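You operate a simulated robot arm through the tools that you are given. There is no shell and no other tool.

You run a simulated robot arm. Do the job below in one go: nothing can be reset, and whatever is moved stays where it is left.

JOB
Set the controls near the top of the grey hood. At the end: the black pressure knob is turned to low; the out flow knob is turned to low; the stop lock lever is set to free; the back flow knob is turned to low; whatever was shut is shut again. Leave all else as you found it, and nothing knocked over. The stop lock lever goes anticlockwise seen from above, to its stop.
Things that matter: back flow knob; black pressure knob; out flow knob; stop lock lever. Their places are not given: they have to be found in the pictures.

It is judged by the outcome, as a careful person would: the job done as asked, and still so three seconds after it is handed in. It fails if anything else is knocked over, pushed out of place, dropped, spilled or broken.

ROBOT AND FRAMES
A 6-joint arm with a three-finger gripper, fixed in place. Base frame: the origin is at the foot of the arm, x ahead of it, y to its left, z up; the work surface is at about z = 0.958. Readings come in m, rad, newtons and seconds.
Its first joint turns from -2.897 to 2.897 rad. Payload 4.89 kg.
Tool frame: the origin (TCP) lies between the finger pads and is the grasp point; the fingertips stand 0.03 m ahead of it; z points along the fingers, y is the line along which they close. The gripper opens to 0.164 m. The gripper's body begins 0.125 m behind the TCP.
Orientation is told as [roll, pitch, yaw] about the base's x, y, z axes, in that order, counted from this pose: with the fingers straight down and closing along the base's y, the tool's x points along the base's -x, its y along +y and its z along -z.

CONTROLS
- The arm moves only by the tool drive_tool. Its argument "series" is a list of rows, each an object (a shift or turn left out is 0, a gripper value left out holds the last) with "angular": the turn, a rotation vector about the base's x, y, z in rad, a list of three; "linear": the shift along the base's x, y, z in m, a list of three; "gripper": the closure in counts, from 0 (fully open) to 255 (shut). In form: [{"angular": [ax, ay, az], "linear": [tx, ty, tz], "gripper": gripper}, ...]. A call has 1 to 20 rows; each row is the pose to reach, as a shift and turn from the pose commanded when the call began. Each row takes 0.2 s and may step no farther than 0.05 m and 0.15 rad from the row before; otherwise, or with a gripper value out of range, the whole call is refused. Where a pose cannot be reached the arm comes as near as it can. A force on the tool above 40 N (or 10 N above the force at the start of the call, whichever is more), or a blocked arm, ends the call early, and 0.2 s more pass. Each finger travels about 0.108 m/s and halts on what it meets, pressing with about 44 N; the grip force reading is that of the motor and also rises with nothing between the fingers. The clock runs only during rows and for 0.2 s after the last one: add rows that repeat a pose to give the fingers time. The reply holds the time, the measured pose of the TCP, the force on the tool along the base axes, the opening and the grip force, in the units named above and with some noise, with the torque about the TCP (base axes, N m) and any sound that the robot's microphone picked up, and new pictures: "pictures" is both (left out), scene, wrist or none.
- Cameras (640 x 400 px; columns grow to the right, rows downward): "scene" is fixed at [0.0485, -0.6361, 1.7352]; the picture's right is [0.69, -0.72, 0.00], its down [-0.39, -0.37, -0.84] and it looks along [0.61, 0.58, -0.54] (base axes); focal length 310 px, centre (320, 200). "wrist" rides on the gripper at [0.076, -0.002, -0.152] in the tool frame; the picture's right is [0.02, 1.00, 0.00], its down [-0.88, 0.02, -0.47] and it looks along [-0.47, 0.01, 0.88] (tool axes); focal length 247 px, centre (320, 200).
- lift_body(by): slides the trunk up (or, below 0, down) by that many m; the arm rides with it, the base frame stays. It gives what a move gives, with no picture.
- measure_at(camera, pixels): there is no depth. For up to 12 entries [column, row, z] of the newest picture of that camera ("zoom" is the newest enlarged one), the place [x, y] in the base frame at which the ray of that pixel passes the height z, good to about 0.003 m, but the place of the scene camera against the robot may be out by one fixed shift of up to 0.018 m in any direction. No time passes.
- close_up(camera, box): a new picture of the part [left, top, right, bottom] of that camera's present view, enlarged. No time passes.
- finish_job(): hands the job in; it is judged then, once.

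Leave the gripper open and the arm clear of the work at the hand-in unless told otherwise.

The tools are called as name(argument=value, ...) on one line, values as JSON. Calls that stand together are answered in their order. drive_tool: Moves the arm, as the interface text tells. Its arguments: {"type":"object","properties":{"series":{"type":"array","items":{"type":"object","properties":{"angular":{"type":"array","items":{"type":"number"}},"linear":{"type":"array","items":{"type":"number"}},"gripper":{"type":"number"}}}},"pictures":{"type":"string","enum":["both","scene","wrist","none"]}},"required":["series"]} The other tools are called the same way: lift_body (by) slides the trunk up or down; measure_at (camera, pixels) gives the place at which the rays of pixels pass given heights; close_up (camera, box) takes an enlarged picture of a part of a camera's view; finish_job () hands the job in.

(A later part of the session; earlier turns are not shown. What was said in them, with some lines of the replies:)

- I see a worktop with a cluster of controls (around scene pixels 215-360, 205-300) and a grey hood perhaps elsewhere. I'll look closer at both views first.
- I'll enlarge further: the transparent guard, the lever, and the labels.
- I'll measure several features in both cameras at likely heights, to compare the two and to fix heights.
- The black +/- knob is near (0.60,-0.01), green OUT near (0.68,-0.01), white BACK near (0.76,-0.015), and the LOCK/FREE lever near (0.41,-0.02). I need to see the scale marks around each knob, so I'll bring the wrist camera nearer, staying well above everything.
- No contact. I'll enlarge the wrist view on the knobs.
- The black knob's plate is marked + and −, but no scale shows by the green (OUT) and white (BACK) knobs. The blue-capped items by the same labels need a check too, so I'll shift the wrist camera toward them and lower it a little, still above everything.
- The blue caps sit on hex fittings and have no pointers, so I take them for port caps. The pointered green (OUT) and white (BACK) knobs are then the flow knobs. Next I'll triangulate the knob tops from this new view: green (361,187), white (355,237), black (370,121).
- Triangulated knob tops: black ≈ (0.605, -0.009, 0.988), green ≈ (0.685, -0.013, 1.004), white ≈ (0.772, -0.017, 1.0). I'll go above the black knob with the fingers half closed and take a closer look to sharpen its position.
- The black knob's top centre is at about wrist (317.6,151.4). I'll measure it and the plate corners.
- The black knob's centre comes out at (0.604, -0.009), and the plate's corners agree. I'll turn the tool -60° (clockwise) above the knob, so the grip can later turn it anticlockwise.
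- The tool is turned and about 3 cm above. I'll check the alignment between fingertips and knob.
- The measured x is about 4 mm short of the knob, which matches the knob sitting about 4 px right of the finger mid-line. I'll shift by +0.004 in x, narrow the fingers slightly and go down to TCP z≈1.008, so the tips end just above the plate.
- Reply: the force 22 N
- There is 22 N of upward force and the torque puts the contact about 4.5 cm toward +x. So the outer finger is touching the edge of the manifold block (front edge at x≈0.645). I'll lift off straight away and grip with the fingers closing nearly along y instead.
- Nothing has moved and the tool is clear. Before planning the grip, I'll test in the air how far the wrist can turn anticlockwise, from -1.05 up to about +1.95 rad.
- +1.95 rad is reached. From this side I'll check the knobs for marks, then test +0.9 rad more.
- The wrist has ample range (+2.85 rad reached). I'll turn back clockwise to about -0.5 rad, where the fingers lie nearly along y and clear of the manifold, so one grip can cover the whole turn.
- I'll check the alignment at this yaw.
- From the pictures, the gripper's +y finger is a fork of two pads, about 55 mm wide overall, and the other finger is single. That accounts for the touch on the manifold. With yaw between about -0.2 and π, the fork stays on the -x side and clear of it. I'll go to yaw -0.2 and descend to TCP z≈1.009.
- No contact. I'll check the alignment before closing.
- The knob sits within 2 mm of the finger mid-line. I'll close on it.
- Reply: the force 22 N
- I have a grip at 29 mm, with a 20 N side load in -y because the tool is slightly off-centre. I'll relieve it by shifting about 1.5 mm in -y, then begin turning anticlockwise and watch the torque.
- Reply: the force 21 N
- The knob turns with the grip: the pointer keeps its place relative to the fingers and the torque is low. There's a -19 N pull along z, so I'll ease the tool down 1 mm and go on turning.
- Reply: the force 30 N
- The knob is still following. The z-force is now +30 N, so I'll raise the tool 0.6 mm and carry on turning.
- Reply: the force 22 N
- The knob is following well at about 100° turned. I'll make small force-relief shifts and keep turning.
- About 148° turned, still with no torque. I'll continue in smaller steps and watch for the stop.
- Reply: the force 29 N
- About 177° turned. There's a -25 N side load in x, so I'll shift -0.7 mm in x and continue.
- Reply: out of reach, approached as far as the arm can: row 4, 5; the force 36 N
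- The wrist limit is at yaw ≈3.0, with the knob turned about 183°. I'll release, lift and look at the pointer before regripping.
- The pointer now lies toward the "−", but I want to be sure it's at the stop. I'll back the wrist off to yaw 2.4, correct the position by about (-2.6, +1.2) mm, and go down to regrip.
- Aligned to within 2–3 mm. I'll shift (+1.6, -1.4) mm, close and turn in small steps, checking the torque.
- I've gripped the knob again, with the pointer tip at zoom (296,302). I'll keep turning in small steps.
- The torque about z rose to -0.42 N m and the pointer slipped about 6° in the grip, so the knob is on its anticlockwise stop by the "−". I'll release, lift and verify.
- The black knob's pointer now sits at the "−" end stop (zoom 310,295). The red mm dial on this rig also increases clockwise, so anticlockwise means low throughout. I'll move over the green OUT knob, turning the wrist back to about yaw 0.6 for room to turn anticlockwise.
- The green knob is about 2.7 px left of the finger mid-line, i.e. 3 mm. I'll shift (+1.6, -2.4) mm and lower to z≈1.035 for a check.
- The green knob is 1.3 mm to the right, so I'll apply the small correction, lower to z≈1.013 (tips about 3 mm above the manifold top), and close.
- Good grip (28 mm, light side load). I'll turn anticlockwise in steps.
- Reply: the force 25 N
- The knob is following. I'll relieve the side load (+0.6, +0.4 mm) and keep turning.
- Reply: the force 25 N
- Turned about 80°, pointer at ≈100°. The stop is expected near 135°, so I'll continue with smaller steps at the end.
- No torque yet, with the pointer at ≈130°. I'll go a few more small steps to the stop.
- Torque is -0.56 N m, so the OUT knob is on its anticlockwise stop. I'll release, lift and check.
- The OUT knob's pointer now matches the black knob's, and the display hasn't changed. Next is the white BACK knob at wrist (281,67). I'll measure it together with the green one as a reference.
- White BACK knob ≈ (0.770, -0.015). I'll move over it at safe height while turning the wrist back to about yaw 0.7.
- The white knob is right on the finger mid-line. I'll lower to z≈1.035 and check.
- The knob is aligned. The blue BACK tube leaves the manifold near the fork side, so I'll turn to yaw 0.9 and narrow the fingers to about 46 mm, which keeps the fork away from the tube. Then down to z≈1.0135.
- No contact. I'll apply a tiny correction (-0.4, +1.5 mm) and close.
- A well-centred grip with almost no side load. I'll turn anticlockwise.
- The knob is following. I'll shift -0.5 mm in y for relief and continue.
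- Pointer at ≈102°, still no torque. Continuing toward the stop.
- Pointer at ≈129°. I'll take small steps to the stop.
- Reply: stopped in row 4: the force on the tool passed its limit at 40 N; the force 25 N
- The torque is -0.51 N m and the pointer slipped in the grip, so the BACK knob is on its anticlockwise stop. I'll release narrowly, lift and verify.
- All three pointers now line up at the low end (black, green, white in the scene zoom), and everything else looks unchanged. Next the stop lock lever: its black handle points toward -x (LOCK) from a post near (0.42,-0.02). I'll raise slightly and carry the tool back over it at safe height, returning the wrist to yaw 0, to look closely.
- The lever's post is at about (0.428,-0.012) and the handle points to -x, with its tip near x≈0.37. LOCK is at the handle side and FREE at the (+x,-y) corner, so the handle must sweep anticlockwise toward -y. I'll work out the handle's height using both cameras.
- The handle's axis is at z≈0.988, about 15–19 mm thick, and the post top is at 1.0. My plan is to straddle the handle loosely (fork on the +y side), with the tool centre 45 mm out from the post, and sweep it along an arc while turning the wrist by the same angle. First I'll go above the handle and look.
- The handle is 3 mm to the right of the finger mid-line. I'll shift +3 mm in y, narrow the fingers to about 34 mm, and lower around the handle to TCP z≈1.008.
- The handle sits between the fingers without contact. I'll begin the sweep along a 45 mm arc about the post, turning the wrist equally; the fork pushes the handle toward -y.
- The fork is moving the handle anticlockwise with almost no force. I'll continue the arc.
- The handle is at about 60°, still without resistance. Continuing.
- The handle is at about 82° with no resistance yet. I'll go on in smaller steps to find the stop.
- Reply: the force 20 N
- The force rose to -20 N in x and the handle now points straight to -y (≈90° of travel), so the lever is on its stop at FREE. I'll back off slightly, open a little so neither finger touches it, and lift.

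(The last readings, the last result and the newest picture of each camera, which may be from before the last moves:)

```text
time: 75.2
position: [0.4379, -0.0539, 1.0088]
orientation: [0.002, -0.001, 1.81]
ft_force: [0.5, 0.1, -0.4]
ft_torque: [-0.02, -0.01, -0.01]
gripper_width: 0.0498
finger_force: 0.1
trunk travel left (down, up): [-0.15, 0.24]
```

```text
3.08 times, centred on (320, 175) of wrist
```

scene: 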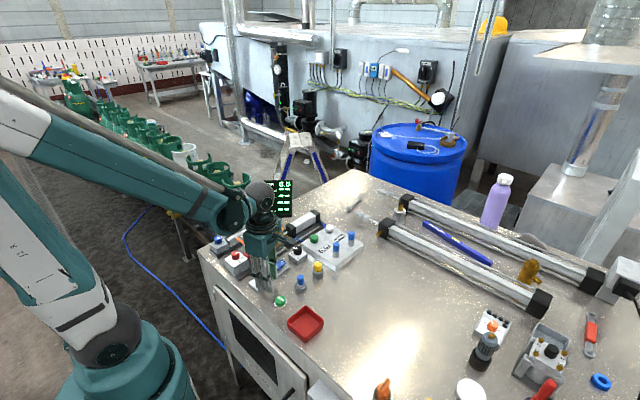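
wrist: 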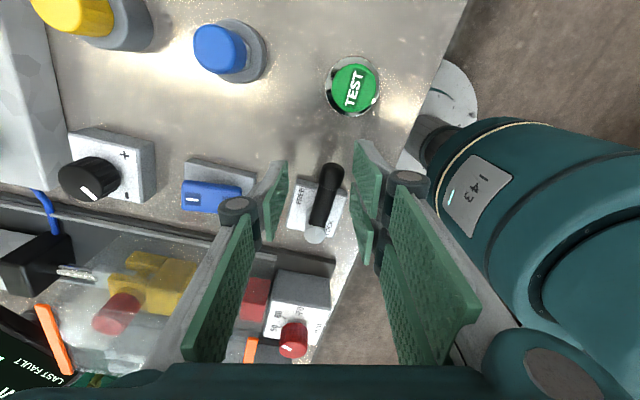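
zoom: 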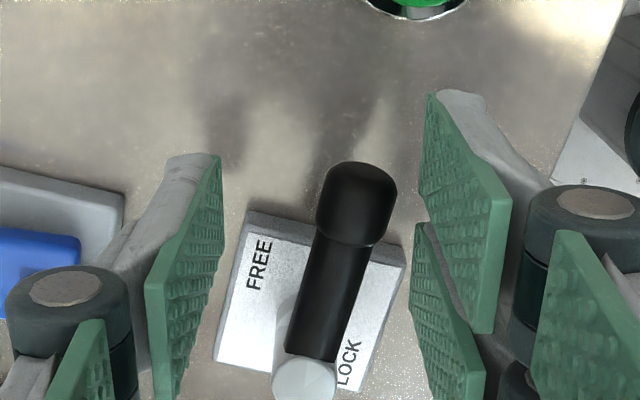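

Both fingers are clear of the handle. I'll lift straight up, well above the bench, and check everything.

drive_tool(series=[{"linear": [0, 0, 0.03]}, {"linear": [0, 0, 0.07]}, {"linear": [0, 0, 0.11]}, {"linear": [0, 0, 0.15]}, {"linear": [0, 0, 0.19]}, {"linear": [0, 0, 0.22]}, {"linear": [0, 0, 0.22]}], pictures="both")

close_up(camera="scene", box=[205, 205, 365, 310])

close_up(camera="wrist", box=[180, 60, 400, 260])

```text
time: 76.8
position: [0.4384, -0.054, 1.2265]
orientation: [0.002, 0.0, 1.809]
ft_force: [-0.9, 0.0, -0.2]
ft_torque: [0.01, -0.05, -0.02]
gripper_width: 0.0492
finger_force: 0.2
trunk travel left (down, up): [-0.15, 0.24]
```

scene: 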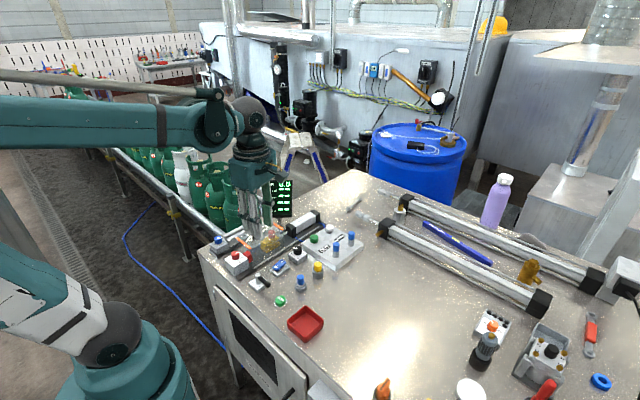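
wrist: 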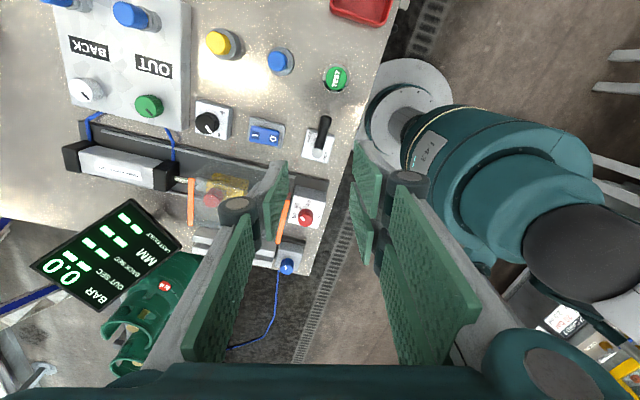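

```text
3.81 times, centred on (285, 258) of scene
```

zoom: 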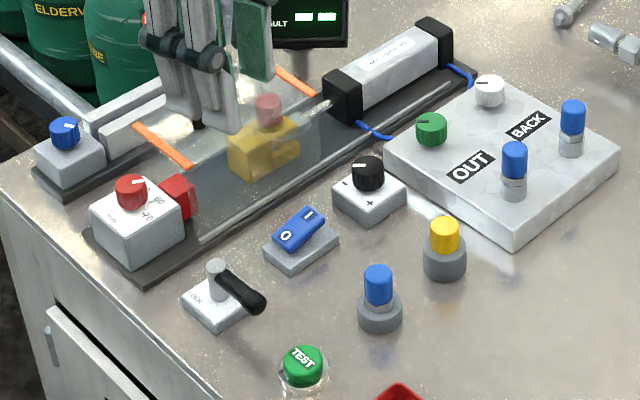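

```text
2.00 times, centred on (290, 160) of wrist
```

zoom: 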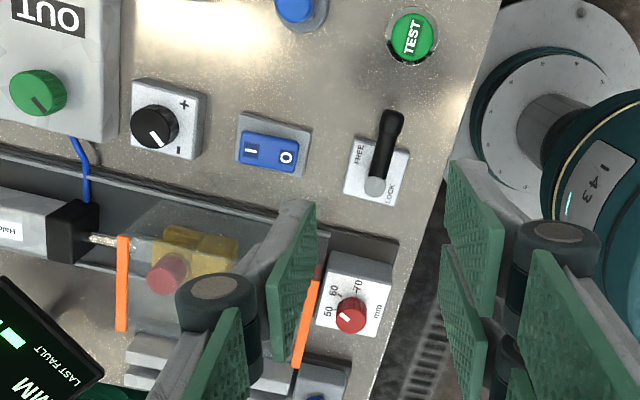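

The lever points to -y at FREE, the three knob pointers are at the low end, the guard is still shut and the other controls look unchanged. I'll open the gripper and take the arm back near its starting pose, clear of the work, for a final check.

drive_tool(series=[{"linear": [0.0, 0.0, 0.03], "angular": [0, 0, -0.1]}, {"linear": [0.0, 0.0, 0.055], "angular": [0, 0, -0.25]}, {"linear": [0.02, 0.01, 0.055], "angular": [0, 0, -0.4]}, {"linear": [0.04, 0.02, 0.055], "angular": [0, 0, -0.55]}, {"linear": [0.06, 0.03, 0.055], "angular": [0, 0, -0.7]}, {"linear": [0.08, 0.045, 0.055], "angular": [0, 0, -0.85]}, {"linear": [0.1, 0.06, 0.055], "angular": [0, 0, -1.0]}, {"linear": [0.12, 0.075, 0.055], "angular": [0, 0, -1.15]}, {"linear": [0.14, 0.09, 0.055], "angular": [0, 0, -1.3]}, {"linear": [0.16, 0.1, 0.055], "angular": [0, 0, -1.45]}, {"linear": [0.175, 0.11, 0.055], "angular": [0, 0, -1.6]}, {"linear": [0.186, 0.12, 0.055], "angular": [0, 0, -1.75], "gripper": 0}, {"linear": [0.186, 0.12, 0.055], "angular": [0, 0, -1.809], "gripper": 0}, {"linear": [0.186, 0.12, 0.055], "angular": [0, 0, -1.809], "gripper": 0}, {"linear": [0.186, 0.12, 0.055], "angular": [0, 0, -1.809], "gripper": 0}], pictures="both")

close_up(camera="scene", box=[205, 170, 365, 310])

close_up(camera="wrist", box=[170, 0, 400, 230])

close_up(camera="scene", box=[235, 240, 335, 310])

```text
time: 80.0
position: [0.6236, 0.0673, 1.2811]
orientation: [0.002, -0.001, 0.0]
ft_force: [1.0, 1.2, -0.4]
ft_torque: [-0.03, -0.03, 0.0]
gripper_width: 0.164
finger_force: 0.0
trunk travel left (down, up): [-0.15, 0.24]
```

scene: 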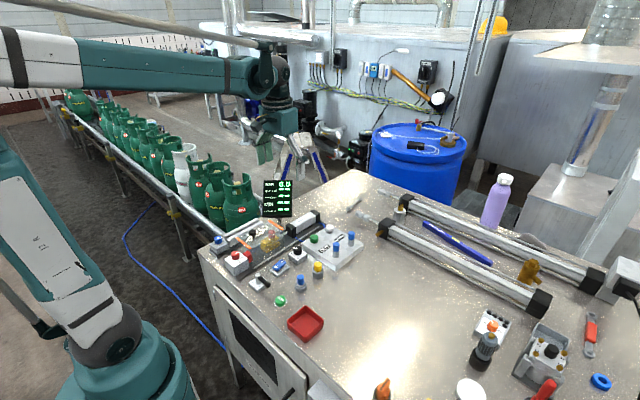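
wrist: 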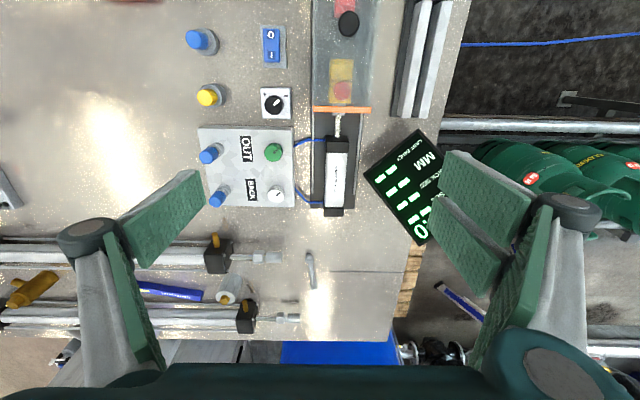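

```text
2.86 times, centred on (285, 240) of scene
```

zoom: 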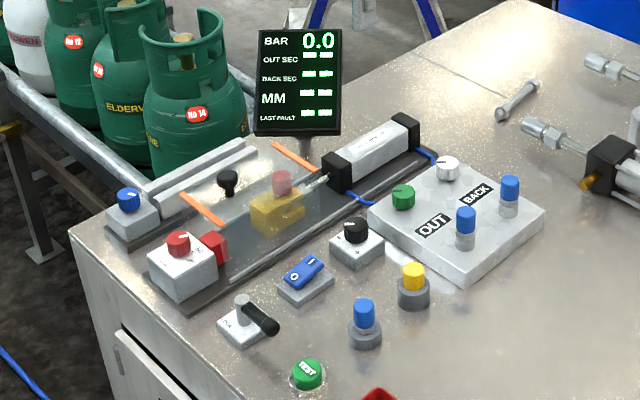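

```text
1.74 times, centred on (285, 115) of wrist
```

zoom: 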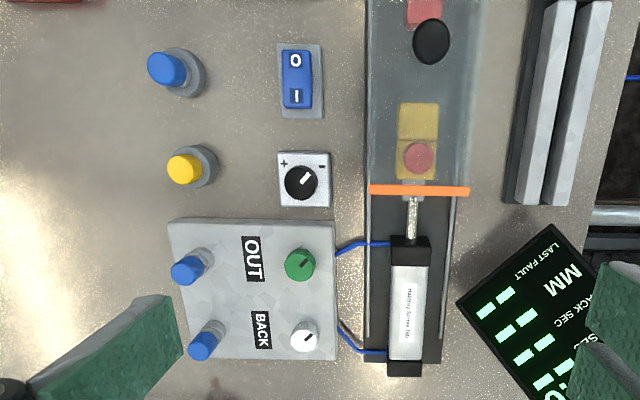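

```text
5.71 times, centred on (285, 275) of scene
```

zoom: 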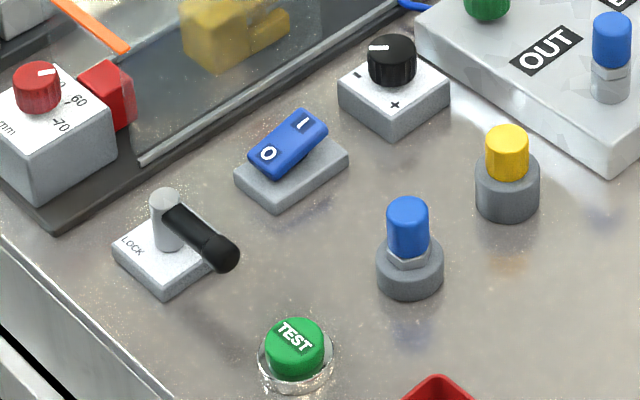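

The final pictures show:
- **Knobs:** the black, green and white pointers all sit at the low ("−") end stop.
- **Lever:** it's at FREE, having gone anticlockwise to its stop.
- **Everything else:** the guard is still shut and nothing else has moved.
- **Arm:** it's clear of the work with the gripper open.

One point is a judgement: OUT and BACK have no scale marks, so I took anticlockwise as low from the black knob's "−" and the red mm dial. I'll hand the job in.

finish_job()

```text
The job is handed in.
```

I set all four controls and handed the job in. One point is a judgement: the out flow and back flow knobs have no scale marks. I took anticlockwise as low for them, because the black knob's "−" is at its anticlockwise end and the red mm dial on the same rig rises clockwise.

- **Black pressure knob:** turned anticlockwise to its stop, at the "−" mark.
- **Out flow knob (green, by OUT):** turned anticlockwise to its stop.
- **Back flow knob (white, by BACK):** turned anticlockwise to its stop.
- **Stop lock lever:** swung a quarter turn anticlockwise to its stop, at FREE.

I opened nothing, and the clear guard over the cylinder stayed shut throughout. In the final pictures the other controls and objects look as they were at the start. On my first try at the black knob, a finger pressed on the edge of the OUT/BACK block with about 22 N. I lifted off at once, and the pictures show no movement.

The arm is back near its starting pose, clear of the work, with the gripper open.
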